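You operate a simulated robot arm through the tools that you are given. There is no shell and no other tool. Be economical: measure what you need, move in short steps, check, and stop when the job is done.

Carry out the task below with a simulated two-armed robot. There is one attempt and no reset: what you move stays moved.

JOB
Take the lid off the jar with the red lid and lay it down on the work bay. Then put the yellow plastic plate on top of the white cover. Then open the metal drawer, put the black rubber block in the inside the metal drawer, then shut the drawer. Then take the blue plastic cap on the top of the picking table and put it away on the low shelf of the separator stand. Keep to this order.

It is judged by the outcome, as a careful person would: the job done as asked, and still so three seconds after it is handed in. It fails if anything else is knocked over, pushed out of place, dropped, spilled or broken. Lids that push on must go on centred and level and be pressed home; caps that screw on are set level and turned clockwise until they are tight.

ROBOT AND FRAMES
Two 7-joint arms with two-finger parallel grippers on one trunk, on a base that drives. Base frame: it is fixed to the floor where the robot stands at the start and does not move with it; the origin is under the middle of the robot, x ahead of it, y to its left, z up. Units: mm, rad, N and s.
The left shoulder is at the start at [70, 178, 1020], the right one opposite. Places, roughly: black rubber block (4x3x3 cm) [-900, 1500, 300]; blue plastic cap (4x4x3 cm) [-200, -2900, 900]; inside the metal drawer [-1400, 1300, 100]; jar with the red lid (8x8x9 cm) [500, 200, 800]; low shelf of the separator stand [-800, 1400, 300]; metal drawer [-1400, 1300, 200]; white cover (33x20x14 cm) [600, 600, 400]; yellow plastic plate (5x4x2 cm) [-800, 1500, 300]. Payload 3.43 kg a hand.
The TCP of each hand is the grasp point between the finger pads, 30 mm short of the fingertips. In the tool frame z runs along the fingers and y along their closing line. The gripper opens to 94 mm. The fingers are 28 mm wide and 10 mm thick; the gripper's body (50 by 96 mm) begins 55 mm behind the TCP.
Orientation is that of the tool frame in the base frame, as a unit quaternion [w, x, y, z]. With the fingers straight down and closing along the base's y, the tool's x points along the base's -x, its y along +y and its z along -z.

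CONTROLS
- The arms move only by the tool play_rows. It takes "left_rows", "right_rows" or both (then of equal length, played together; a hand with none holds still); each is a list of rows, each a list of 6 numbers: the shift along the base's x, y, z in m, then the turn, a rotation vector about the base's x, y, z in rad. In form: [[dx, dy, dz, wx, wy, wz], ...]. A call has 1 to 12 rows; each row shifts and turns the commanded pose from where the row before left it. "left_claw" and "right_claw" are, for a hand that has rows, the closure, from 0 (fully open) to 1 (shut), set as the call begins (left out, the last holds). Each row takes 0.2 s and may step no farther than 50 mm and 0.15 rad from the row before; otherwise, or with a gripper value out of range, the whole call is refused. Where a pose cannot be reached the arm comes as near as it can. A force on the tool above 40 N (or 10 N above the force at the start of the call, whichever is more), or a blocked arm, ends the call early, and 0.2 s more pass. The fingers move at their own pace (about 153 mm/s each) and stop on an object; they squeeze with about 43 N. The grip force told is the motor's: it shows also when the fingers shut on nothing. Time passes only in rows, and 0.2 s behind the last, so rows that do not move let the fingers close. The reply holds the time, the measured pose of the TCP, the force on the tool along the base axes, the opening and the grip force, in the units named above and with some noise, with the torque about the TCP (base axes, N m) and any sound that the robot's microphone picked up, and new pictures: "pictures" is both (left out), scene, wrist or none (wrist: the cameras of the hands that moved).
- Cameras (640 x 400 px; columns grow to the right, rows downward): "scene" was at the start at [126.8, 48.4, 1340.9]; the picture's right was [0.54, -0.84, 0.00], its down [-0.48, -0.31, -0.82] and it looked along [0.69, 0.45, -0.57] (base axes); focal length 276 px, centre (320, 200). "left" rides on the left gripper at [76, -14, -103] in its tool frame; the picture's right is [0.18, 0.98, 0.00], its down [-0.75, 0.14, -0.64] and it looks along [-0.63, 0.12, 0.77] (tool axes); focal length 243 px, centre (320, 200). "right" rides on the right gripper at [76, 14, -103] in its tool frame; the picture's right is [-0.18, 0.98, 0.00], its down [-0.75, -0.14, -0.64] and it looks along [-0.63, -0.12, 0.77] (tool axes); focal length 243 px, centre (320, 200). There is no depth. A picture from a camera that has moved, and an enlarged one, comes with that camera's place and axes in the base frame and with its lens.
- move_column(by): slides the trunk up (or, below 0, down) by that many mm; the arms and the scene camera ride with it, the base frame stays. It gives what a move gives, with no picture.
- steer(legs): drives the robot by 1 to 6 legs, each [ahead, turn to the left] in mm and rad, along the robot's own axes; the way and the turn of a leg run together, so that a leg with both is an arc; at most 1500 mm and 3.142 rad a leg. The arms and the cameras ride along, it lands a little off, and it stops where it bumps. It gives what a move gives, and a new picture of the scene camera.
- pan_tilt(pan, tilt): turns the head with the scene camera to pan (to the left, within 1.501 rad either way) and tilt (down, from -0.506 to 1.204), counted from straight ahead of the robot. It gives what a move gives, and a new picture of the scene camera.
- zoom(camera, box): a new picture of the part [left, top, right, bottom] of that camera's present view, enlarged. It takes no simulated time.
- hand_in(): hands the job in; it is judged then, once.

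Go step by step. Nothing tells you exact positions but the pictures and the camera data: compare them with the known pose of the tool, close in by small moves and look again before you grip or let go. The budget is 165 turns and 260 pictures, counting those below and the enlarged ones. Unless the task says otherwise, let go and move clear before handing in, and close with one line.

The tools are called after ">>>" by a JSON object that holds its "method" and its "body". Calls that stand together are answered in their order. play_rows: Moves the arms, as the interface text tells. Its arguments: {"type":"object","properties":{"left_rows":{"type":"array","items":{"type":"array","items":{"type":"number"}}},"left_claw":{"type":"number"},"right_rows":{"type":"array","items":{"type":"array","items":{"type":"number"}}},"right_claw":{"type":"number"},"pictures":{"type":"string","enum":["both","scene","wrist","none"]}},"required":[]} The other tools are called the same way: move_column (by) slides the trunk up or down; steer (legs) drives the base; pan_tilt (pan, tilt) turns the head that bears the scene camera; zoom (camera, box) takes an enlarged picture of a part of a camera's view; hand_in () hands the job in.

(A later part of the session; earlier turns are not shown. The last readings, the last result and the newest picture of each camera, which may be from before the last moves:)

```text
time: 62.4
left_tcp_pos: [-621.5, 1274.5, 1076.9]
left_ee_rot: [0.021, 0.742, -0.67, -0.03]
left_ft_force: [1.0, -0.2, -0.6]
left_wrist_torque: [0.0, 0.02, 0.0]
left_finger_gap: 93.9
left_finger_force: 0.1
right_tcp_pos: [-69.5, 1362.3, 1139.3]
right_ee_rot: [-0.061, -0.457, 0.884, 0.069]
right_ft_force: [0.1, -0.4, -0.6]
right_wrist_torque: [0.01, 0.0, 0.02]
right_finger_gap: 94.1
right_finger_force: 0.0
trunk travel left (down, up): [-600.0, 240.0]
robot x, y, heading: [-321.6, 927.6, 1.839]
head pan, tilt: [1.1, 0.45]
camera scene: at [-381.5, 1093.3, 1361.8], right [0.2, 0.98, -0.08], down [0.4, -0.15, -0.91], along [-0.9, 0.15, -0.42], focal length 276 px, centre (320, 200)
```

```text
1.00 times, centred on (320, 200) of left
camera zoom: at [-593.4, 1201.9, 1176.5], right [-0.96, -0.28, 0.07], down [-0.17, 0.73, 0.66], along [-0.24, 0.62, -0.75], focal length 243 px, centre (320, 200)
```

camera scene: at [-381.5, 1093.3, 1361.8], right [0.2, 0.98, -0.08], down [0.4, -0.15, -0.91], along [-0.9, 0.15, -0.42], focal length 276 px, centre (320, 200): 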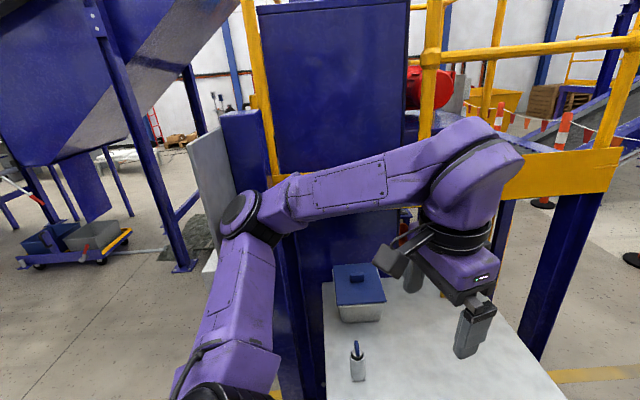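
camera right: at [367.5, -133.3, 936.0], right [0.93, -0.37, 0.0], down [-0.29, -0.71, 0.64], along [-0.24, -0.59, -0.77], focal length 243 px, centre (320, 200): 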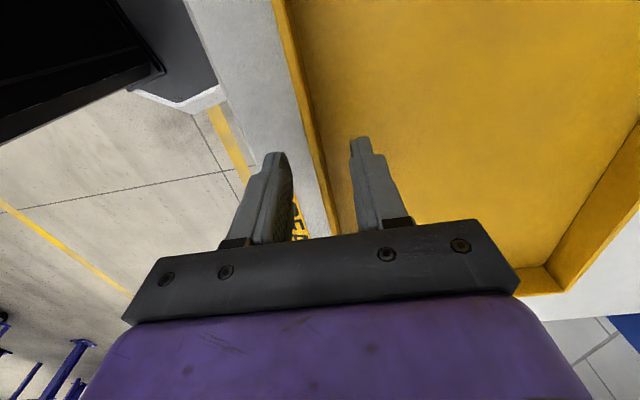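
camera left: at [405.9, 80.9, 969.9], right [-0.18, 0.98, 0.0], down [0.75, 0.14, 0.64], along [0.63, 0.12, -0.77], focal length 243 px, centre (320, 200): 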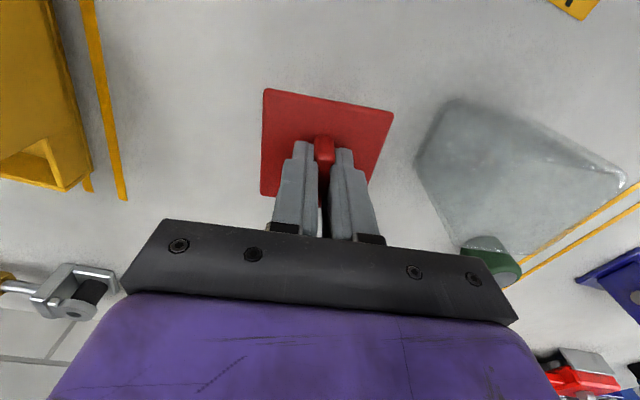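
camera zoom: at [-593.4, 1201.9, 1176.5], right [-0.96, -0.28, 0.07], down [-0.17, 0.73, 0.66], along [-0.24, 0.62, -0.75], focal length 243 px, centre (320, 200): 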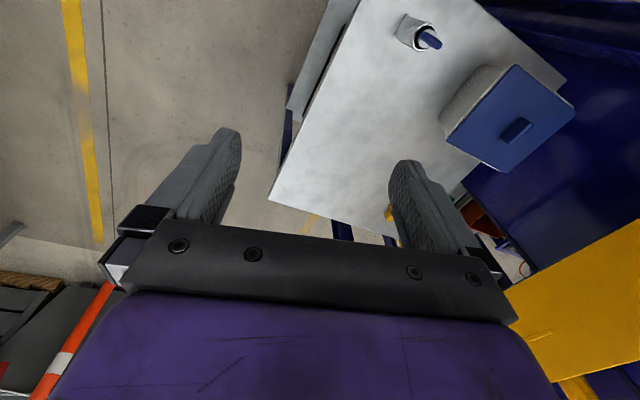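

The left elbow is lodged behind the separator's panel. I extend the left hand forward and inward so the elbow comes away from it.

>>> {"method": "play_rows", "body": {"left_rows": [[0.02, 0.01, 0.005, 0, 0, 0], [0.025, 0.015, 0.01, 0, 0, 0], [0.025, 0.015, 0.01, 0, 0, 0], [0.025, 0.01, 0.01, 0, 0, 0], [0.025, 0.01, 0.01, 0, 0, 0], [0, 0, 0, 0, 0, 0]], "pictures": "scene"}}

```text
time: 62.8
left_tcp_pos: [-607.4, 1255.6, 1081.6]
left_ee_rot: [0.002, -0.705, 0.707, 0.057]
left_ft_force: [1.2, 0.8, -2.1]
left_wrist_torque: [-0.09, 0.05, 0.02]
left_finger_gap: 94.0
left_finger_force: 0.1
right_tcp_pos: [-69.6, 1290.6, 1153.5]
right_ee_rot: [-0.025, -0.431, 0.896, 0.099]
right_ft_force: [-1.8, 1.7, 1.9]
right_wrist_torque: [-0.05, -0.07, 0.08]
right_finger_gap: 93.9
right_finger_force: 0.0
trunk travel left (down, up): [-600.0, 240.0]
robot x, y, heading: [-328.0, 959.2, 1.739]
head pan, tilt: [1.1, 0.45]
stopped in row 1 (left hand): the arm was blocked; the commanded pose is now the measured one
camera scene: at [-370.4, 1103.3, 1360.9], right [0.3, 0.95, -0.06], down [0.38, -0.18, -0.91], along [-0.88, 0.25, -0.41], focal length 276 px, centre (320, 200)
```

scene: 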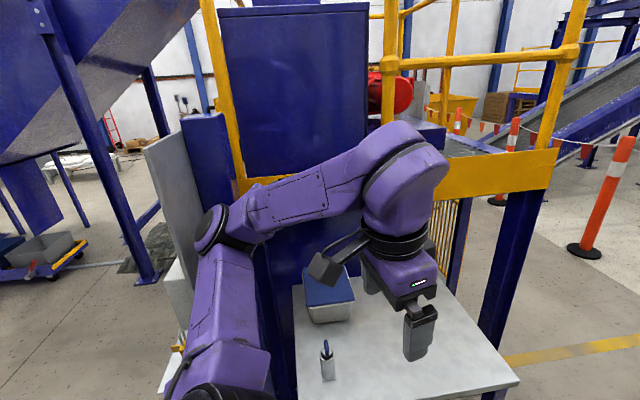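

>>> {"method": "steer", "body": {"legs": [[0, -0.35]]}}

```text
time: 63.5
left_tcp_pos: [-649.4, 1226.6, 1051.5]
left_ee_rot: [0.062, -0.68, 0.722, 0.111]
left_ft_force: [-0.2, -1.4, -0.5]
left_wrist_torque: [0.09, 0.01, 0.03]
left_finger_gap: 94.0
left_finger_force: 0.1
right_tcp_pos: [-120.3, 1216.0, 1156.4]
right_ee_rot: [0.017, -0.438, 0.891, 0.116]
right_ft_force: [1.0, -0.6, 0.2]
right_wrist_torque: [0.06, -0.01, 0.01]
right_finger_gap: 94.0
right_finger_force: 0.2
trunk travel left (down, up): [-600.0, 240.0]
robot x, y, heading: [-328.9, 969.9, 1.688]
head pan, tilt: [1.1, 0.45]
stopped in leg 1: the robot was blocked; the commanded pose is now the measured one
camera scene: at [-425.8, 1143.9, 1354.8], right [0.35, 0.94, -0.07], down [0.41, -0.21, -0.89], along [-0.84, 0.28, -0.46], focal length 276 px, centre (320, 200)
```

scene: 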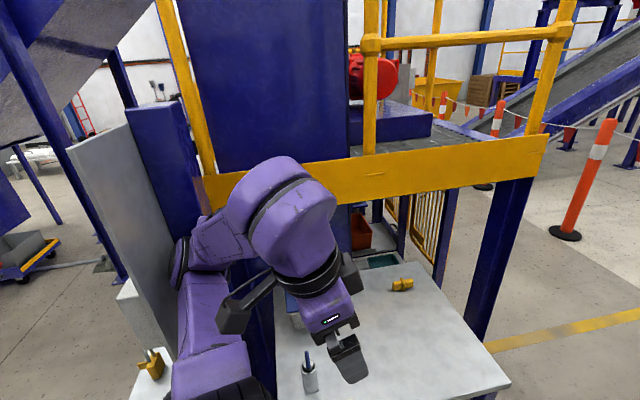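

>>> {"method": "play_rows", "body": {"left_rows": [[0.01, 0.005, 0.01, 0, 0, 0], [0.01, 0.005, 0.01, 0, 0, 0], [0.015, 0.01, 0.01, 0, 0, 0], [0.02, 0.01, 0.01, 0, 0, 0]], "pictures": "scene"}}

```text
time: 63.8
left_tcp_pos: [-640.1, 1204.2, 1070.5]
left_ee_rot: [0.09, -0.66, 0.732, 0.141]
left_ft_force: [0.2, 0.4, -0.1]
left_wrist_torque: [0.0, 0.03, -0.01]
left_finger_gap: 94.5
left_finger_force: 0.1
right_tcp_pos: [-117.6, 1162.9, 1154.5]
right_ee_rot: [0.022, -0.444, 0.887, 0.124]
right_ft_force: [0.1, -0.9, -0.1]
right_wrist_torque: [0.05, -0.01, 0.01]
right_finger_gap: 94.1
right_finger_force: 0.1
trunk travel left (down, up): [-600.0, 240.0]
robot x, y, heading: [-330.0, 969.0, 1.674]
head pan, tilt: [1.1, 0.45]
stopped in row 1 (left hand): the arm was blocked; the commanded pose is now the measured one
camera scene: at [-427.9, 1136.1, 1355.6], right [0.36, 0.93, -0.06], down [0.41, -0.21, -0.89], along [-0.84, 0.29, -0.46], focal length 276 px, centre (320, 200)
```

scene: 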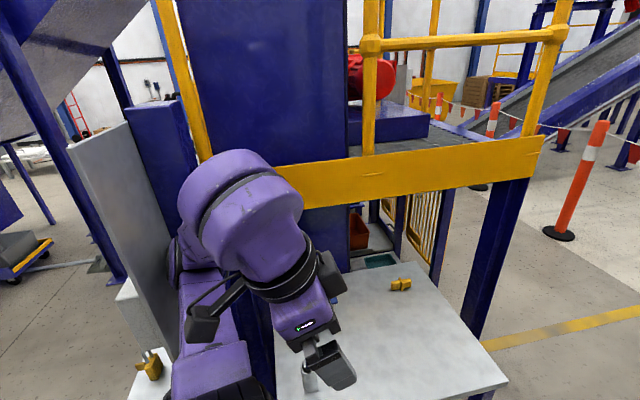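

>>> {"method": "play_rows", "body": {"left_rows": [[0, 0, 0, 0, 0, 0], [0, 0, 0, 0, 0, 0], [0, 0, 0, 0, 0, 0]], "right_rows": [[0, 0, 0, 0, 0, 0], [0, 0, 0, 0, 0, 0], [0, 0, 0, 0, 0, 0]], "pictures": "none"}}

>>> {"method": "pan_tilt", "body": {"pan": 1.45, "tilt": 0.7}}

```text
time: 64.2
left_tcp_pos: [-630.6, 1182.2, 1085.0]
left_ee_rot: [0.112, -0.635, 0.745, 0.169]
left_ft_force: [0.6, -0.6, -0.1]
left_wrist_torque: [0.0, 0.03, 0.04]
left_finger_gap: 93.9
left_finger_force: 0.0
right_tcp_pos: [-113.0, 1110.9, 1150.7]
right_ee_rot: [0.025, -0.446, 0.885, 0.129]
right_ft_force: [0.9, 0.0, -0.3]
right_wrist_torque: [-0.01, -0.04, 0.0]
right_finger_gap: 94.1
right_finger_force: 0.1
trunk travel left (down, up): [-600.0, 240.0]
robot x, y, heading: [-333.1, 972.8, 1.663]
head pan, tilt: [1.1, 0.45]
stopped in row 1 (left hand): the arm was blocked; the commanded pose is now the measured one
```

```text
time: 65.0
left_tcp_pos: [-632.3, 1183.9, 1082.4]
left_ee_rot: [0.109, -0.643, 0.741, 0.163]
left_ft_force: [0.0, -0.1, -0.2]
left_wrist_torque: [0.0, -0.01, 0.02]
left_finger_gap: 94.3
left_finger_force: 0.0
right_tcp_pos: [-113.2, 1121.4, 1150.2]
right_ee_rot: [0.023, -0.448, 0.885, 0.127]
right_ft_force: [0.3, -0.6, -0.8]
right_wrist_torque: [-0.02, -0.03, 0.02]
right_finger_gap: 94.1
right_finger_force: 0.0
trunk travel left (down, up): [-600.0, 240.0]
robot x, y, heading: [-328.4, 965.5, 1.669]
head pan, tilt: [1.45, 0.7]
camera scene: at [-427.1, 1097.4, 1334.6], right [0.03, 1.0, -0.06], down [0.65, -0.06, -0.76], along [-0.76, -0.02, -0.65], focal length 276 px, centre (320, 200)
```

scene: 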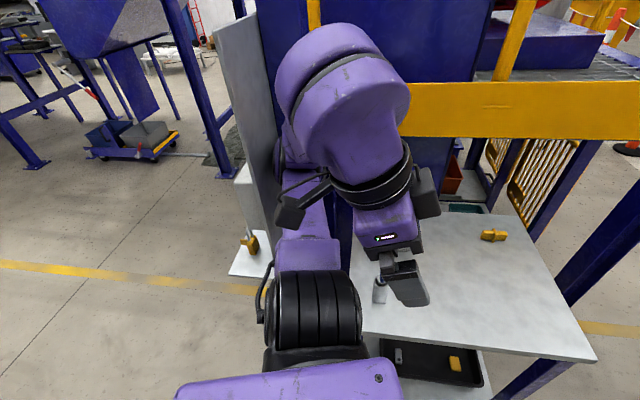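

>>> {"method": "steer", "body": {"legs": [[70, 0]]}}

```text
time: 65.7
left_tcp_pos: [-609.7, 1139.6, 1100.5]
left_ee_rot: [0.135, -0.617, 0.751, 0.192]
left_ft_force: [0.1, -0.7, -0.1]
left_wrist_torque: [0.04, 0.03, 0.02]
left_finger_gap: 94.1
left_finger_force: 0.1
right_tcp_pos: [-104.5, 1053.3, 1144.3]
right_ee_rot: [0.013, -0.447, 0.888, 0.108]
right_ft_force: [0.6, 6.9, 1.3]
right_wrist_torque: [-0.67, -0.06, 0.04]
right_finger_gap: 93.8
right_finger_force: 0.0
trunk travel left (down, up): [-600.0, 240.0]
robot x, y, heading: [-334.4, 977.1, 1.645]
head pan, tilt: [1.45, 0.7]
stopped in leg 1: the robot was blocked; the commanded pose is now the measured one
camera scene: at [-424.9, 1078.4, 1333.1], right [0.05, 1.0, -0.04], down [0.65, -0.06, -0.76], along [-0.76, 0.01, -0.65], focal length 276 px, centre (320, 200)
```

scene: 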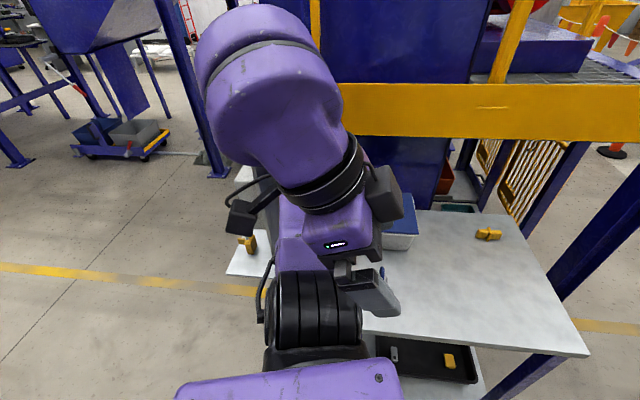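

>>> {"method": "play_rows", "body": {"left_rows": [[0.005, 0, 0.01, 0, 0, 0], [0.005, 0, 0.01, 0, 0, 0], [0.01, 0, 0.01, 0, 0, 0]], "pictures": "none"}}

>>> {"method": "steer", "body": {"legs": [[60, 0]]}}

```text
time: 66.5
left_tcp_pos: [-597.2, 1130.8, 1122.0]
left_ee_rot: [0.13, -0.631, 0.742, 0.188]
left_ft_force: [0.3, 2.1, 0.8]
left_wrist_torque: [-0.18, 0.06, 0.04]
left_finger_gap: 94.0
left_finger_force: 0.2
right_tcp_pos: [-106.8, 1056.0, 1144.7]
right_ee_rot: [0.018, -0.449, 0.885, 0.119]
right_ft_force: [3.2, -26.6, -7.5]
right_wrist_torque: [2.57, 0.35, 0.01]
right_finger_gap: 93.7
right_finger_force: 0.1
trunk travel left (down, up): [-600.0, 240.0]
robot x, y, heading: [-333.1, 976.1, 1.649]
head pan, tilt: [1.45, 0.7]
```

```text
time: 67.2
left_tcp_pos: [-590.1, 1105.8, 1122.9]
left_ee_rot: [0.141, -0.612, 0.752, 0.199]
left_ft_force: [-1.0, 0.0, -0.1]
left_wrist_torque: [-0.01, 0.0, -0.01]
left_finger_gap: 93.7
left_finger_force: 0.2
right_tcp_pos: [-103.9, 1025.1, 1143.8]
right_ee_rot: [0.025, -0.448, 0.884, 0.132]
right_ft_force: [0.2, -0.3, -0.2]
right_wrist_torque: [-0.02, -0.07, 0.02]
right_finger_gap: 93.7
right_finger_force: 0.3
trunk travel left (down, up): [-600.0, 240.0]
robot x, y, heading: [-337.1, 976.2, 1.628]
head pan, tilt: [1.45, 0.7]
stopped in leg 1: the robot was blocked; the commanded pose is now the measured one
camera scene: at [-422.6, 1057.8, 1331.7], right [0.06, 1.0, -0.02], down [0.65, -0.05, -0.76], along [-0.76, 0.04, -0.65], focal length 276 px, centre (320, 200)
```

scene: 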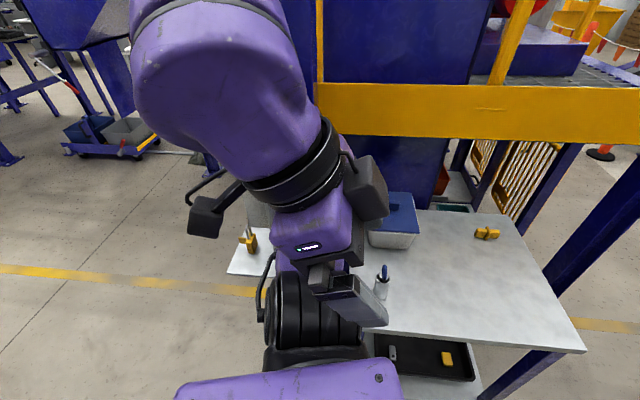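

>>> {"method": "play_rows", "body": {"right_rows": [[0.01, 0.02, 0, 0, 0, 0], [0.01, 0.03, 0, 0, 0, 0], [0.01, 0.03, 0, 0, 0, 0], [0.01, 0.03, 0, 0, 0, 0], [0, 0.03, 0, 0, 0, 0]], "pictures": "wrist"}}

>>> {"method": "pan_tilt", "body": {"pan": -0.9, "tilt": 0.6}}

```text
time: 68.4
left_tcp_pos: [-589.5, 1108.1, 1121.7]
left_ee_rot: [0.14, -0.615, 0.75, 0.198]
left_ft_force: [0.0, 0.1, -0.1]
left_wrist_torque: [0.04, 0.0, 0.0]
left_finger_gap: 94.1
left_finger_force: 0.1
right_tcp_pos: [-101.3, 1148.1, 1128.1]
right_ee_rot: [0.025, -0.45, 0.883, 0.131]
right_ft_force: [-0.2, 1.0, 0.3]
right_wrist_torque: [0.02, 0.0, 0.01]
right_finger_gap: 93.9
right_finger_force: 0.1
right hand out of reach, approached as far as the arm can: row 1, 2, 3, 4
trunk travel left (down, up): [-600.0, 240.0]
robot x, y, heading: [-333.8, 978.6, 1.633]
head pan, tilt: [1.45, 0.7]
camera right: at [-150.0, 1071.4, 1218.1], right [-0.68, 0.7, 0.24], down [0.61, 0.35, 0.71], along [0.41, 0.62, -0.66], focal length 243 px, centre (320, 200)
```

right: 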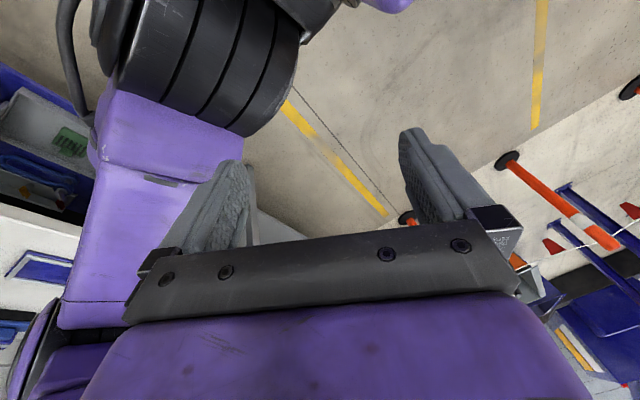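

```text
time: 70.5
left_tcp_pos: [-589.1, 1108.9, 1121.2]
left_ee_rot: [0.14, -0.616, 0.75, 0.199]
left_ft_force: [-0.8, 0.3, 0.2]
left_wrist_torque: [0.0, -0.02, 0.0]
left_finger_gap: 94.0
left_finger_force: 0.0
right_tcp_pos: [-101.4, 1147.4, 1128.3]
right_ee_rot: [0.024, -0.45, 0.883, 0.131]
right_ft_force: [0.1, -0.2, -1.2]
right_wrist_torque: [0.01, -0.03, 0.01]
right_finger_gap: 93.8
right_finger_force: 0.1
trunk travel left (down, up): [-600.0, 240.0]
robot x, y, heading: [-336.0, 981.0, 1.63]
head pan, tilt: [-0.901, 0.6]
camera scene: at [-272.1, 1114.1, 1339.9], right [0.67, -0.74, 0.02], down [-0.42, -0.4, -0.82], along [0.62, 0.54, -0.57], focal length 276 px, centre (320, 200)
```

scene: 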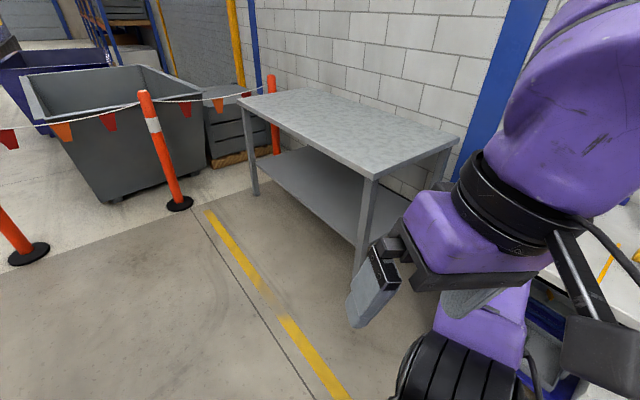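

>>> {"method": "play_rows", "body": {"left_rows": [[0.01, 0.02, 0.0, 0, 0, 0], [0.02, 0.03, 0, 0, 0, 0], [0.02, 0.03, 0, 0, 0, 0], [0.02, 0.03, 0, 0, 0, 0], [0.02, 0.03, 0, 0, 0, 0], [0.02, 0.03, 0, 0, 0, 0]], "pictures": "none"}}

>>> {"method": "pan_tilt", "body": {"pan": 1.2, "tilt": 0.6}}

```text
time: 72.0
left_tcp_pos: [-516.8, 1294.2, 1153.0]
left_ee_rot: [0.144, -0.626, 0.739, 0.205]
left_ft_force: [-0.2, 0.1, 0.1]
left_wrist_torque: [-0.05, 0.0, 0.04]
left_finger_gap: 94.2
left_finger_force: 0.0
left hand out of reach, approached as far as the arm can: row 1, 2, 3, 4, 5
right_tcp_pos: [-96.8, 1135.3, 1128.3]
right_ee_rot: [0.024, -0.448, 0.883, 0.138]
right_ft_force: [0.4, 0.5, 0.2]
right_wrist_torque: [0.01, 0.02, 0.0]
right_finger_gap: 93.9
right_finger_force: 0.1
trunk travel left (down, up): [-600.0, 240.0]
robot x, y, heading: [-330.3, 981.3, 1.64]
head pan, tilt: [-0.901, 0.6]
```

```text
time: 74.0
left_tcp_pos: [-518.6, 1293.2, 1154.0]
left_ee_rot: [0.144, -0.626, 0.739, 0.204]
left_ft_force: [0.2, 0.0, -0.2]
left_wrist_torque: [0.0, 0.05, 0.02]
left_finger_gap: 93.8
left_finger_force: 0.0
right_tcp_pos: [-97.3, 1133.1, 1129.2]
right_ee_rot: [0.026, -0.449, 0.882, 0.139]
right_ft_force: [0.3, 0.1, -0.3]
right_wrist_torque: [0.0, 0.0, 0.01]
right_finger_gap: 94.2
right_finger_force: 0.0
trunk travel left (down, up): [-600.0, 240.0]
robot x, y, heading: [-329.4, 979.9, 1.638]
head pan, tilt: [1.201, 0.6]
camera scene: at [-417.9, 1054.8, 1341.0], right [0.3, 0.95, 0.0], down [0.54, -0.17, -0.83], along [-0.79, 0.25, -0.56], focal length 276 px, centre (320, 200)
```

scene: 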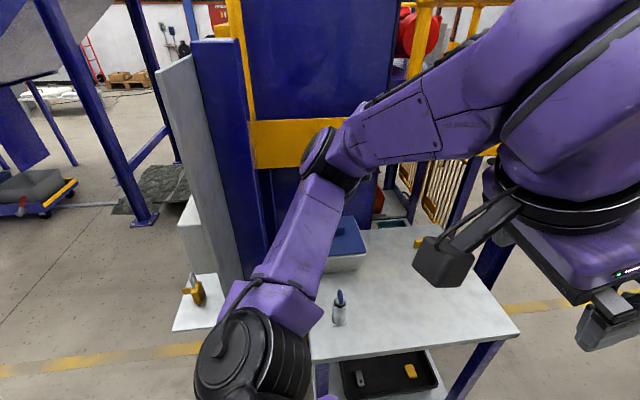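

The left arm is free, and everything on the stand is still upright. I turn away to the right, drive out to open floor, and then face the stand.

>>> {"method": "steer", "body": {"legs": [[0, -0.6]]}}

>>> {"method": "steer", "body": {"legs": [[520, 0], [0, 1.93]]}}

>>> {"method": "pan_tilt", "body": {"pan": 0.0, "tilt": 0.6}}

```text
time: 76.0
left_tcp_pos: [-310.2, 1343.1, 1152.7]
left_ee_rot: [0.197, -0.382, 0.89, 0.153]
left_ft_force: [0.1, 0.0, -0.8]
left_wrist_torque: [-0.01, 0.01, -0.01]
left_finger_gap: 94.2
left_finger_force: 0.0
right_tcp_pos: [-51.6, 974.6, 1128.6]
right_ee_rot: [0.065, -0.172, 0.975, 0.125]
right_ft_force: [-0.3, 0.2, -0.3]
right_wrist_torque: [-0.02, 0.0, 0.01]
right_finger_gap: 93.9
right_finger_force: 0.1
trunk travel left (down, up): [-600.0, 240.0]
robot x, y, heading: [-339.8, 980.6, 1.041]
head pan, tilt: [1.201, 0.6]
camera scene: at [-360.2, 1090.8, 1341.0], right [0.78, 0.63, 0.0], down [0.35, -0.44, -0.83], along [-0.52, 0.64, -0.56], focal length 276 px, centre (320, 200)
```

scene: 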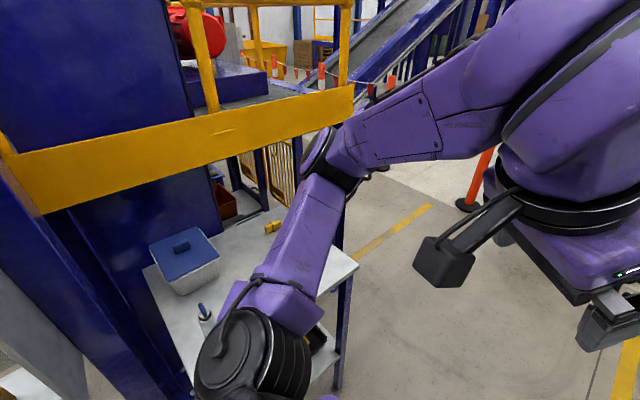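

```text
time: 83.7
left_tcp_pos: [-418.1, 1315.8, 1152.8]
left_ee_rot: [0.016, 0.951, -0.184, -0.249]
left_ft_force: [-0.8, -0.6, 0.0]
left_wrist_torque: [-0.02, 0.0, -0.02]
left_finger_gap: 94.0
left_finger_force: 0.1
right_tcp_pos: [-173.4, 1691.9, 1130.1]
right_ee_rot: [0.067, 0.903, -0.407, -0.124]
right_ft_force: [-0.2, 0.8, 0.2]
right_wrist_torque: [-0.01, 0.02, 0.03]
right_finger_gap: 94.1
right_finger_force: 0.2
trunk travel left (down, up): [-600.0, 240.0]
robot x, y, heading: [-69.9, 1430.5, 2.993]
head pan, tilt: [1.201, 0.6]
camera scene: at [-162.8, 1361.0, 1341.0], right [-0.87, 0.49, 0.0], down [0.28, 0.49, -0.83], along [-0.41, -0.72, -0.56], focal length 276 px, centre (320, 200)
```

scene: 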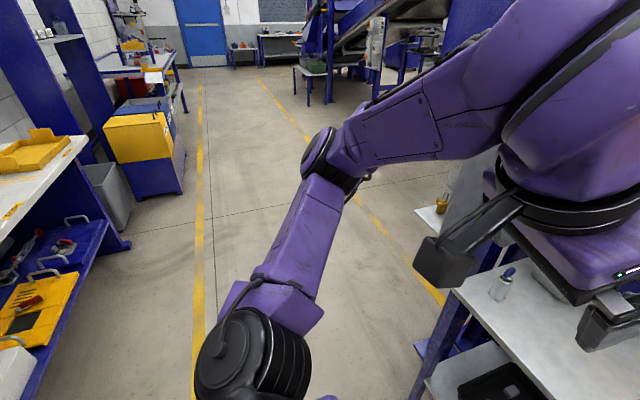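

```text
time: 85.1
left_tcp_pos: [-419.6, 1316.7, 1153.0]
left_ee_rot: [0.015, 0.951, -0.184, -0.248]
left_ft_force: [-0.4, 0.2, 0.0]
left_wrist_torque: [-0.01, 0.0, 0.0]
left_finger_gap: 93.6
left_finger_force: 0.1
right_tcp_pos: [-172.7, 1692.9, 1129.5]
right_ee_rot: [0.068, 0.902, -0.407, -0.124]
right_ft_force: [0.2, 0.4, 0.4]
right_wrist_torque: [0.04, 0.02, 0.02]
right_finger_gap: 94.0
right_finger_force: 0.1
trunk travel left (down, up): [-600.0, 240.0]
robot x, y, heading: [-74.2, 1432.4, 2.997]
head pan, tilt: [0.0, 0.6]
camera scene: at [-206.5, 1450.8, 1341.0], right [0.15, 0.99, 0.0], down [0.56, -0.08, -0.83], along [-0.82, 0.12, -0.56], focal length 276 px, centre (320, 200)
```

scene: 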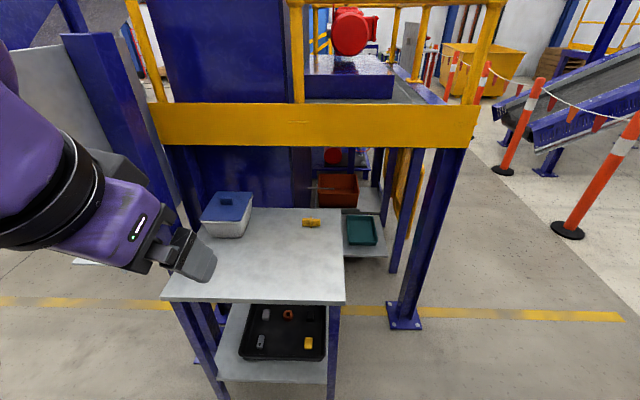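

>>> {"method": "zoom", "body": {"camera": "scene", "box": [200, 280, 360, 400]}}

```text
3.33 times, centred on (280, 340) of scene
camera zoom: at [-206.5, 1450.8, 1341.0], right [0.15, 0.99, 0.0], down [0.56, -0.08, -0.83], along [-0.82, 0.12, -0.56], focal length 921 px, centre (453, -267)
```

zoom: 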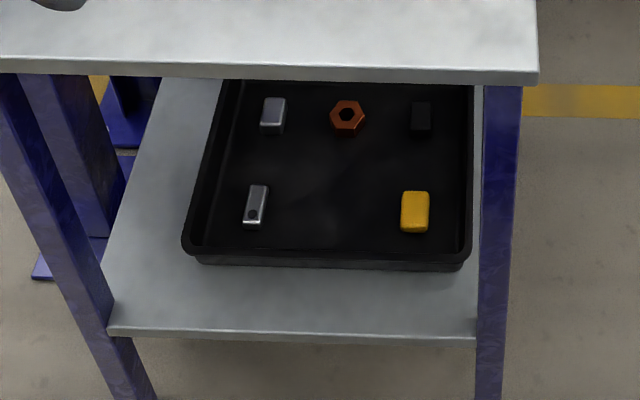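

The tray is clear to see: plate ≈(-768,1489), block ≈(-887,1511), shelf z≈285, table underside ≈ 710. I'll go in under the tabletop with the left hand, fingers tilted 30° forward; first I lower the trunk and set the hand low.

>>> {"method": "move_column", "body": {"by": -560}}

>>> {"method": "play_rows", "body": {"left_rows": [[0.01, 0, -0.02, 0.0625, 0.002, 0.1], [0.01, 0, -0.03, 0.0625, 0.002, 0.1], [0.01, 0, -0.04, 0, 0, 0], [0.01, 0, -0.04, 0, 0, 0], [0.01, 0, -0.04, 0, 0, 0], [0.01, 0, -0.03, 0, 0, 0], [0.01, 0, -0.02, 0, 0, 0], [0, 0, 0, 0, 0, 0]]}}

```text
refused: -560 is not a number from -400 to 400
```

```text
time: 86.9
left_tcp_pos: [-480.6, 1266.7, 1047.4]
left_ee_rot: [-0.017, 0.963, -0.073, -0.259]
left_ft_force: [-0.4, 0.2, -0.4]
left_wrist_torque: [0.03, 0.02, -0.03]
left_finger_gap: 94.1
left_finger_force: 0.0
left hand out of reach, approached as far as the arm can: row 1, 2, 3, 4, 5, 6, 7
right_tcp_pos: [-172.7, 1692.0, 1129.5]
right_ee_rot: [0.067, 0.903, -0.406, -0.124]
right_ft_force: [1.1, 0.4, 0.0]
right_wrist_torque: [0.02, 0.0, 0.02]
right_finger_gap: 93.9
right_finger_force: 0.0
trunk travel left (down, up): [-600.0, 240.0]
robot x, y, heading: [-72.9, 1433.7, 2.992]
head pan, tilt: [0.0, 0.6]
camera scene: at [-206.5, 1450.7, 1341.0], right [0.15, 0.99, 0.0], down [0.56, -0.08, -0.83], along [-0.82, 0.12, -0.56], focal length 276 px, centre (320, 200)
camera left: at [-363.0, 1265.3, 1098.0], right [0.01, -1.0, -0.08], down [-0.35, -0.08, 0.93], along [-0.94, 0.02, -0.35], focal length 243 px, centre (320, 200)
```

scene: 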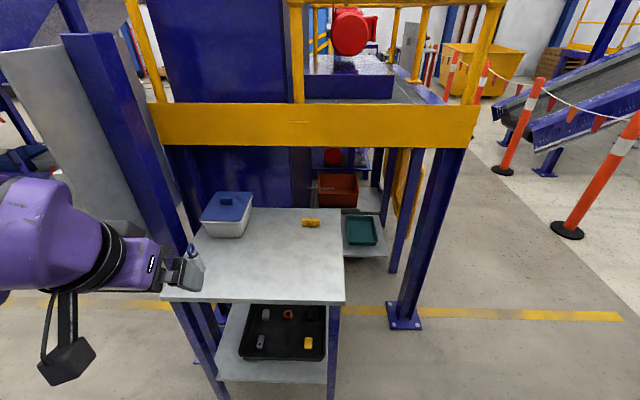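
left: 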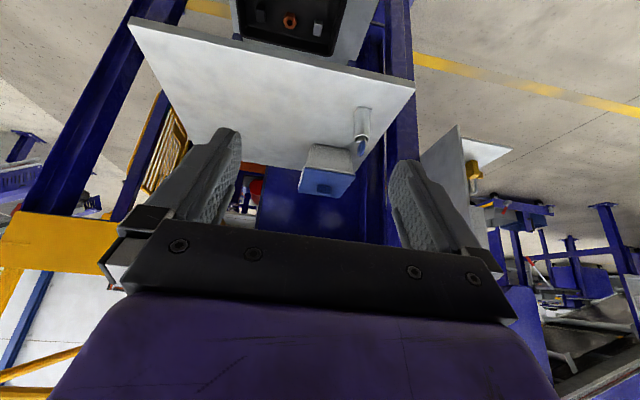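

>>> {"method": "move_column", "body": {"by": -400}}

>>> {"method": "move_column", "body": {"by": -150}}

>>> {"method": "play_rows", "body": {"left_rows": [[0.02, 0.01, -0.03, 0, 0, 0], [0.02, 0.02, -0.03, 0, 0, 0], [0.02, 0.02, -0.03, 0, 0, 0], [0.02, 0.02, -0.03, 0, 0, 0], [0, 0.02, 0, 0, 0, 0], [0, 0, 0, 0, 0, 0]]}}

```text
time: 90.7
left_tcp_pos: [-480.2, 1266.7, 647.5]
left_ee_rot: [-0.017, 0.963, -0.074, -0.258]
left_ft_force: [-0.3, -0.9, 0.1]
left_wrist_torque: [-0.06, 0.03, 0.02]
left_finger_gap: 94.0
left_finger_force: 0.0
right_tcp_pos: [-172.1, 1693.8, 729.2]
right_ee_rot: [0.067, 0.903, -0.406, -0.124]
right_ft_force: [0.3, -0.8, 0.4]
right_wrist_torque: [-0.01, -0.01, -0.01]
right_finger_gap: 93.9
right_finger_force: 0.1
trunk travel left (down, up): [-200.0, 640.0]
robot x, y, heading: [-70.8, 1431.8, 2.993]
head pan, tilt: [0.0, 0.6]
```

```text
time: 92.5
left_tcp_pos: [-480.9, 1267.3, 497.0]
left_ee_rot: [-0.015, 0.963, -0.074, -0.258]
left_ft_force: [0.8, -0.1, -0.2]
left_wrist_torque: [-0.01, 0.01, -0.01]
left_finger_gap: 94.1
left_finger_force: 0.1
right_tcp_pos: [-171.3, 1693.4, 580.0]
right_ee_rot: [0.067, 0.903, -0.406, -0.125]
right_ft_force: [-0.1, -0.5, 0.2]
right_wrist_torque: [0.01, 0.0, 0.02]
right_finger_gap: 93.8
right_finger_force: 0.0
trunk travel left (down, up): [-50.0, 790.0]
robot x, y, heading: [-74.0, 1431.0, 2.996]
head pan, tilt: [0.0, 0.6]
```

```text
time: 93.9
left_tcp_pos: [-497.0, 1326.4, 387.2]
left_ee_rot: [-0.017, 0.963, -0.075, -0.259]
left_ft_force: [-0.3, -0.3, -0.3]
left_wrist_torque: [0.04, -0.03, -0.01]
left_finger_gap: 94.0
left_finger_force: 0.0
left hand out of reach, approached as far as the arm can: row 1, 2, 3, 4, 5
right_tcp_pos: [-172.7, 1693.4, 579.7]
right_ee_rot: [0.067, 0.903, -0.406, -0.125]
right_ft_force: [-0.5, -0.5, 0.3]
right_wrist_torque: [0.0, 0.01, 0.01]
right_finger_gap: 93.8
right_finger_force: 0.1
trunk travel left (down, up): [-50.0, 790.0]
robot x, y, heading: [-69.6, 1429.5, 2.994]
head pan, tilt: [0.0, 0.6]
camera scene: at [-206.5, 1450.8, 791.0], right [0.15, 0.99, 0.0], down [0.56, -0.08, -0.83], along [-0.82, 0.12, -0.56], focal length 276 px, centre (320, 200)
camera left: at [-379.9, 1323.3, 438.5], right [0.01, -1.0, -0.09], down [-0.35, -0.08, 0.93], along [-0.94, 0.02, -0.35], focal length 243 px, centre (320, 200)
```

scene: 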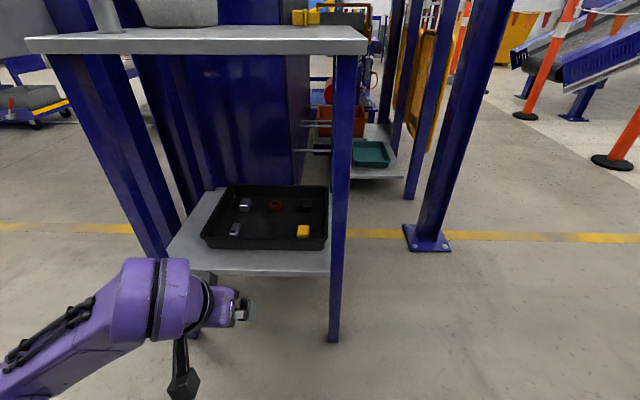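
left: 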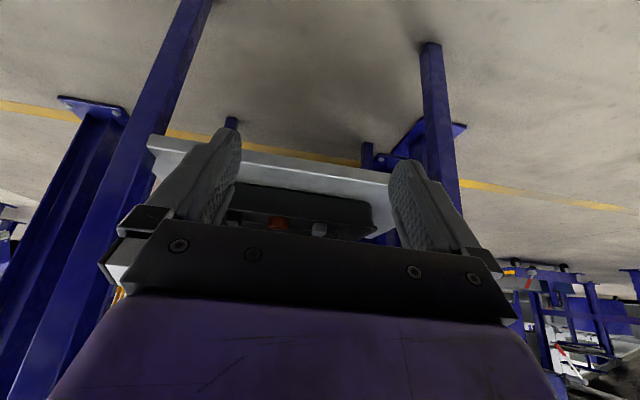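

The hand is low and tilted properly. I sidestep north at a distance, then drive straight in so the hand enters between the stand's legs.

>>> {"method": "steer", "body": {"legs": [[0, -1.0], [110, 0], [0, 1.0]]}}

```text
time: 97.8
left_tcp_pos: [-437.1, 1774.0, 388.1]
left_ee_rot: [-0.139, 0.819, -0.509, -0.224]
left_ft_force: [-0.3, 0.9, -1.0]
left_wrist_torque: [0.03, 0.04, 0.01]
left_finger_gap: 94.0
left_finger_force: 0.0
right_tcp_pos: [39.3, 1705.7, 575.7]
right_ee_rot: [-0.001, -0.612, 0.777, 0.146]
right_ft_force: [0.6, 0.9, -0.4]
right_wrist_torque: [-0.02, 0.07, 0.04]
right_finger_gap: 93.8
right_finger_force: 0.1
trunk travel left (down, up): [-50.0, 790.0]
robot x, y, heading: [-98.8, 1486.7, 2.166]
head pan, tilt: [0.0, 0.6]
stopped in leg 3: the robot was blocked; the commanded pose is now the measured one
camera scene: at [-174.1, 1599.2, 791.1], right [0.83, 0.56, 0.0], down [0.32, -0.47, -0.83], along [-0.46, 0.68, -0.56], focal length 276 px, centre (320, 200)
```

scene: 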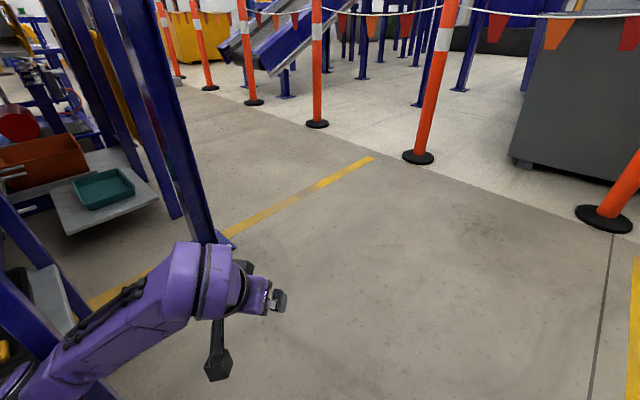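

The forearm met the stand's north leg while turning. I undo that, back farther away, and sidestep from there.

>>> {"method": "steer", "body": {"legs": [[0, -0.17], [-110, 0], [0, 0.98], [-230, 0]]}}

```text
time: 98.5
left_tcp_pos: [-436.7, 1775.3, 386.5]
left_ee_rot: [-0.135, 0.82, -0.51, -0.222]
left_ft_force: [-0.4, -1.0, -0.6]
left_wrist_torque: [-0.01, 0.04, 0.01]
left_finger_gap: 93.9
left_finger_force: 0.0
right_tcp_pos: [41.7, 1706.4, 575.8]
right_ee_rot: [-0.003, -0.61, 0.779, 0.145]
right_ft_force: [-0.6, -1.8, 0.5]
right_wrist_torque: [-0.08, -0.04, -0.11]
right_finger_gap: 93.7
right_finger_force: 0.1
trunk travel left (down, up): [-50.0, 790.0]
robot x, y, heading: [-100.5, 1480.6, 2.166]
head pan, tilt: [0.0, 0.6]
stopped in leg 1: the robot was blocked; the commanded pose is now the measured one
camera scene: at [-172.9, 1599.5, 791.2], right [0.83, 0.56, 0.0], down [0.32, -0.47, -0.83], along [-0.46, 0.68, -0.56], focal length 276 px, centre (320, 200)
```

scene: 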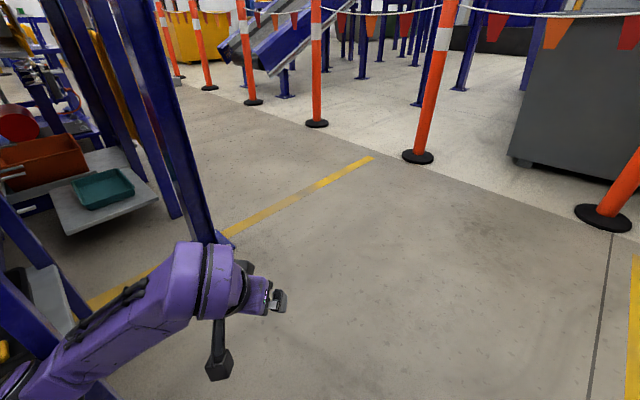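

>>> {"method": "pan_tilt", "body": {"pan": 0.9, "tilt": 0.9}}

>>> {"method": "pan_tilt", "body": {"pan": -0.9, "tilt": 0.9}}

```text
time: 99.7
left_tcp_pos: [-435.3, 1774.3, 386.2]
left_ee_rot: [-0.134, 0.82, -0.509, -0.223]
left_ft_force: [-0.7, 0.2, 0.2]
left_wrist_torque: [0.03, 0.01, -0.02]
left_finger_gap: 94.1
left_finger_force: 0.3
right_tcp_pos: [41.7, 1706.1, 574.3]
right_ee_rot: [-0.003, -0.61, 0.779, 0.144]
right_ft_force: [-0.1, 0.8, 0.8]
right_wrist_torque: [0.01, -0.06, -0.02]
right_finger_gap: 93.9
right_finger_force: 0.0
trunk travel left (down, up): [-50.0, 790.0]
robot x, y, heading: [-99.3, 1484.8, 2.165]
head pan, tilt: [0.901, 0.901]
camera scene: at [-198.4, 1532.1, 766.3], right [0.08, 1.0, 0.0], down [0.78, -0.06, -0.62], along [-0.62, 0.05, -0.78], focal length 276 px, centre (320, 200)
```

scene: 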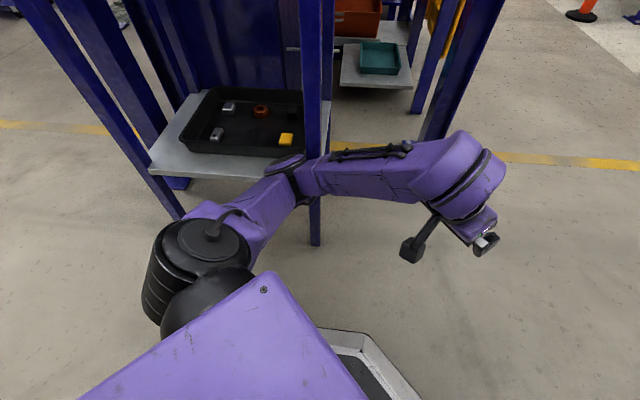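

```text
time: 101.5
left_tcp_pos: [-435.7, 1774.8, 386.1]
left_ee_rot: [-0.135, 0.82, -0.509, -0.223]
left_ft_force: [-0.2, 0.6, -1.4]
left_wrist_torque: [-0.04, 0.01, 0.0]
left_finger_gap: 94.1
left_finger_force: 0.0
right_tcp_pos: [43.1, 1705.0, 575.2]
right_ee_rot: [-0.002, -0.609, 0.779, 0.146]
right_ft_force: [-1.2, 0.2, 1.4]
right_wrist_torque: [0.04, -0.03, 0.0]
right_finger_gap: 93.9
right_finger_force: 0.1
trunk travel left (down, up): [-50.0, 790.0]
robot x, y, heading: [-98.3, 1486.5, 2.172]
head pan, tilt: [-0.901, 0.901]
camera scene: at [-100.4, 1598.3, 766.3], right [0.95, -0.3, 0.0], down [-0.24, -0.75, -0.62], along [0.19, 0.59, -0.78], focal length 276 px, centre (320, 200)
```

scene: 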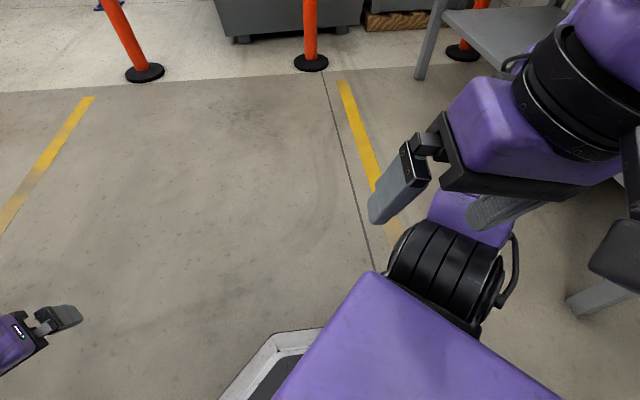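

>>> {"method": "steer", "body": {"legs": [[-180, 0]]}}

```text
time: 103.0
left_tcp_pos: [-334.7, 1625.9, 385.6]
left_ee_rot: [-0.135, 0.819, -0.511, -0.223]
left_ft_force: [0.1, 0.5, -0.7]
left_wrist_torque: [0.03, -0.06, 0.0]
left_finger_gap: 94.2
left_finger_force: 0.0
right_tcp_pos: [143.6, 1555.8, 574.8]
right_ee_rot: [-0.004, -0.608, 0.78, 0.144]
right_ft_force: [-0.9, 0.5, 0.4]
right_wrist_torque: [-0.02, -0.04, -0.02]
right_finger_gap: 93.9
right_finger_force: 0.1
trunk travel left (down, up): [-50.0, 790.0]
robot x, y, heading: [2.9, 1339.5, 2.163]
head pan, tilt: [-0.901, 0.901]
camera scene: at [0.8, 1448.6, 766.2], right [0.95, -0.3, 0.0], down [-0.24, -0.75, -0.62], along [0.19, 0.59, -0.78], focal length 276 px, centre (320, 200)
```

scene: 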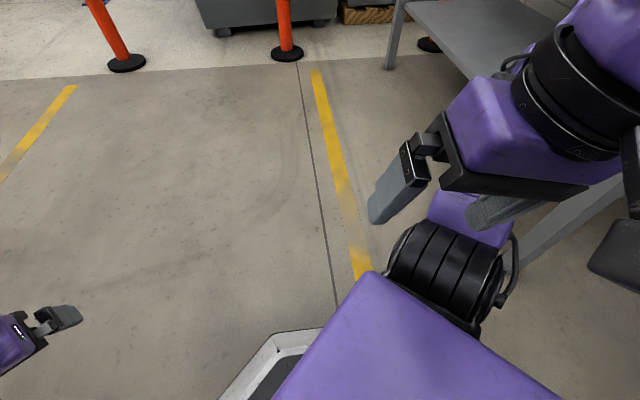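

>>> {"method": "steer", "body": {"legs": [[0, -0.59], [170, 0], [0, 1.42]]}}

>>> {"method": "pan_tilt", "body": {"pan": 0.2, "tilt": 0.55}}

```text
time: 109.6
left_tcp_pos: [-438.8, 1450.2, 385.2]
left_ee_rot: [-0.033, 0.956, -0.135, -0.258]
left_ft_force: [-0.2, 0.0, -0.8]
left_wrist_torque: [-0.01, 0.01, -0.01]
left_finger_gap: 94.1
left_finger_force: 0.1
right_tcp_pos: [-66.6, 1758.2, 575.1]
right_ee_rot: [0.062, 0.872, -0.467, -0.131]
right_ft_force: [0.7, -1.7, 0.9]
right_wrist_torque: [-0.03, -0.07, -0.07]
right_finger_gap: 93.8
right_finger_force: 0.0
trunk travel left (down, up): [-50.0, 790.0]
robot x, y, heading: [4.0, 1509.9, 2.995]
head pan, tilt: [-0.901, 0.901]
camera scene: at [-82.0, 1578.0, 766.2], right [0.87, 0.5, 0.0], down [0.39, -0.68, -0.62], along [-0.31, 0.54, -0.78], focal length 276 px, centre (320, 200)
```

scene: 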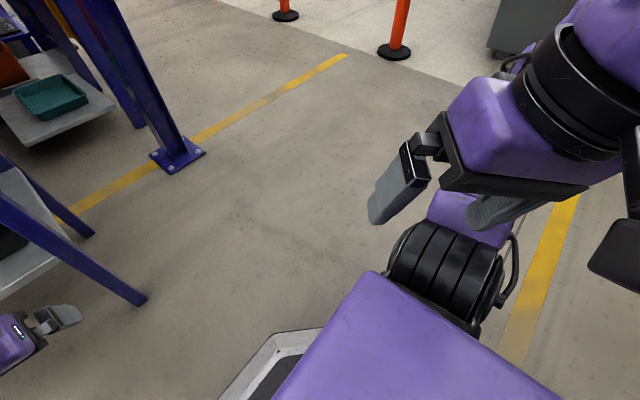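

```text
time: 110.9
left_tcp_pos: [-439.7, 1450.5, 385.6]
left_ee_rot: [-0.033, 0.956, -0.135, -0.258]
left_ft_force: [0.0, 0.4, 0.2]
left_wrist_torque: [-0.04, -0.02, 0.0]
left_finger_gap: 93.9
left_finger_force: 0.1
right_tcp_pos: [-65.6, 1756.5, 575.1]
right_ee_rot: [0.062, 0.872, -0.467, -0.131]
right_ft_force: [0.5, 0.0, 0.9]
right_wrist_torque: [0.03, 0.0, 0.02]
right_finger_gap: 93.7
right_finger_force: 0.2
trunk travel left (down, up): [-50.0, 790.0]
robot x, y, heading: [3.9, 1505.3, 2.996]
head pan, tilt: [0.201, 0.55]
camera scene: at [-133.8, 1507.8, 795.5], right [-0.05, 1.0, 0.0], down [0.52, 0.03, -0.85], along [-0.85, -0.05, -0.52], focal length 276 px, centre (320, 200)
```

scene: 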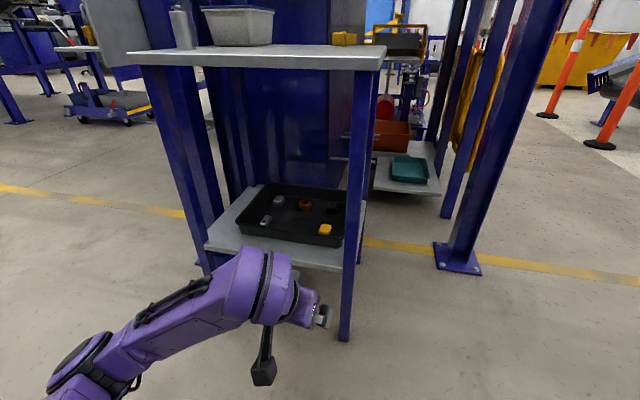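

Objects are all fine. The elbow sticks out to the south, so I'll work from farther away with the arm extended. I reach forward toward the opening and watch the elbow.

>>> {"method": "play_rows", "body": {"left_rows": [[-0.04, 0, 0, 0, 0, -0.06], [-0.04, 0, 0, 0, 0, -0.06], [-0.04, -0.005, 0, 0, 0, 0], [-0.03, -0.005, 0, 0, 0, 0], [-0.02, 0, 0, 0, 0, 0], [0, 0, 0, 0, 0, 0]], "left_claw": 0.3}}

```text
time: 112.3
left_tcp_pos: [-609.9, 1440.8, 386.4]
left_ee_rot: [-0.048, 0.946, -0.192, -0.256]
left_ft_force: [0.3, -0.4, 0.9]
left_wrist_torque: [-0.01, 0.02, -0.01]
left_finger_gap: 65.9
left_finger_force: 0.1
right_tcp_pos: [-65.1, 1757.5, 575.6]
right_ee_rot: [0.062, 0.873, -0.466, -0.132]
right_ft_force: [-0.3, 0.0, 0.4]
right_wrist_torque: [-0.01, 0.01, 0.03]
right_finger_gap: 93.9
right_finger_force: 0.1
trunk travel left (down, up): [-50.0, 790.0]
robot x, y, heading: [2.6, 1501.4, 2.994]
head pan, tilt: [0.201, 0.55]
camera scene: at [-133.9, 1507.7, 795.5], right [-0.06, 1.0, 0.0], down [0.52, 0.03, -0.85], along [-0.85, -0.05, -0.52], focal length 276 px, centre (320, 200)
camera left: at [-496.0, 1410.5, 436.0], right [-0.24, -0.97, -0.09], down [-0.36, 0.0, 0.93], along [-0.9, 0.25, -0.34], focal length 243 px, centre (320, 200)
```

scene: 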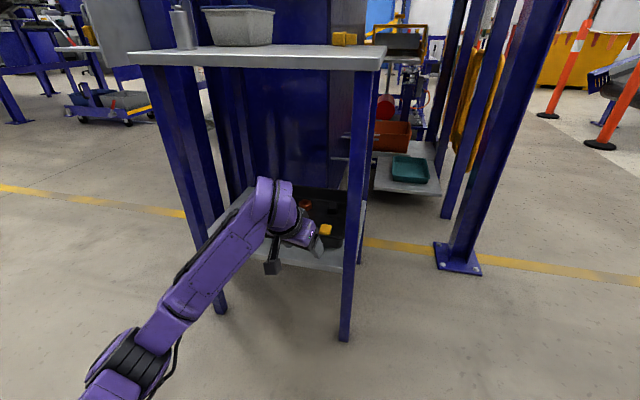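
left: 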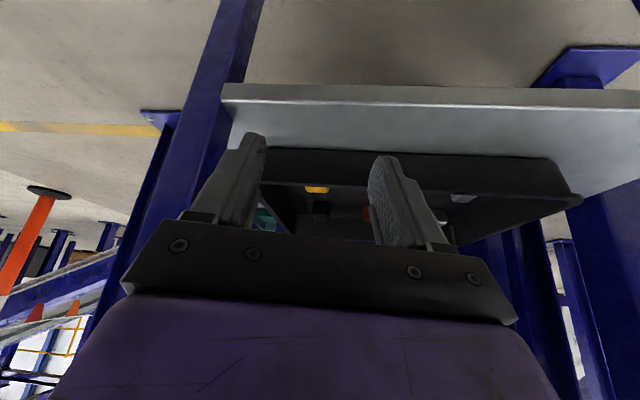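

The extended arm fits well between the legs. I move over the tray toward the plate and straighten the hand.

>>> {"method": "play_rows", "body": {"left_rows": [[-0.035, 0.007, 0, 0, 0, 0.05], [-0.035, 0.01, 0, 0, 0, 0.05], [-0.035, 0.01, 0, 0, 0, 0.05], [-0.02, 0.01, 0, 0, 0, 0.05], [0, 0, 0, 0, 0, 0]]}}

>>> {"method": "zoom", "body": {"camera": "scene", "box": [220, 160, 400, 300]}}

```text
time: 113.5
left_tcp_pos: [-733.8, 1477.2, 385.2]
left_ee_rot: [-0.023, 0.961, -0.098, -0.259]
left_ft_force: [0.2, -0.8, -0.1]
left_wrist_torque: [-0.03, 0.02, 0.03]
left_finger_gap: 65.8
left_finger_force: 0.0
right_tcp_pos: [-64.9, 1757.2, 574.9]
right_ee_rot: [0.062, 0.872, -0.467, -0.131]
right_ft_force: [-0.5, -0.5, 0.4]
right_wrist_torque: [0.05, -0.03, -0.02]
right_finger_gap: 93.7
right_finger_force: 0.0
trunk travel left (down, up): [-50.0, 790.0]
robot x, y, heading: [1.3, 1506.0, 2.996]
head pan, tilt: [0.201, 0.55]
camera scene: at [-133.8, 1507.8, 795.5], right [-0.06, 1.0, 0.0], down [0.52, 0.03, -0.85], along [-0.85, -0.05, -0.52], focal length 276 px, centre (320, 200)
camera left: at [-617.5, 1469.7, 435.8], right [-0.04, -1.0, -0.09], down [-0.35, -0.07, 0.93], along [-0.94, 0.07, -0.34], focal length 243 px, centre (320, 200)
```

scene: 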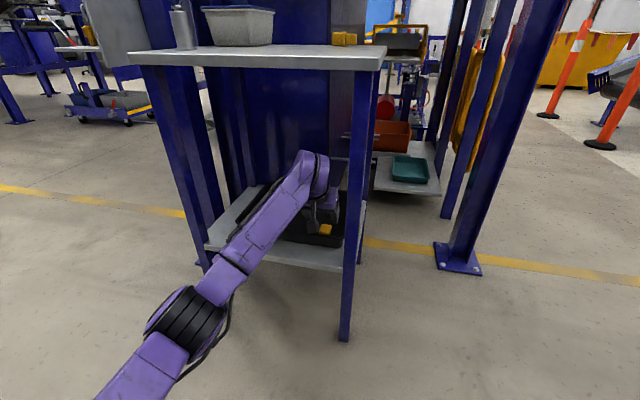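
left: 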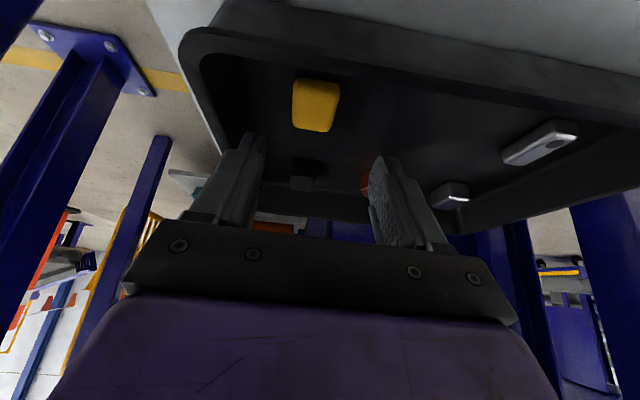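

```text
2.86 times, centred on (310, 230) of scene
camera zoom: at [-133.8, 1507.8, 795.5], right [-0.06, 1.0, 0.0], down [0.52, 0.03, -0.85], along [-0.85, -0.05, -0.52], focal length 790 px, centre (349, 114)
```

zoom: 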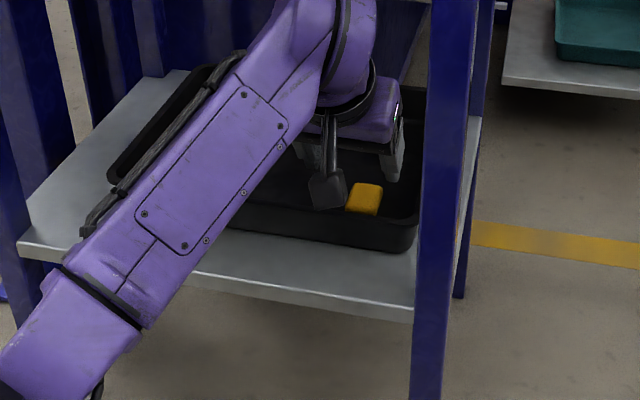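

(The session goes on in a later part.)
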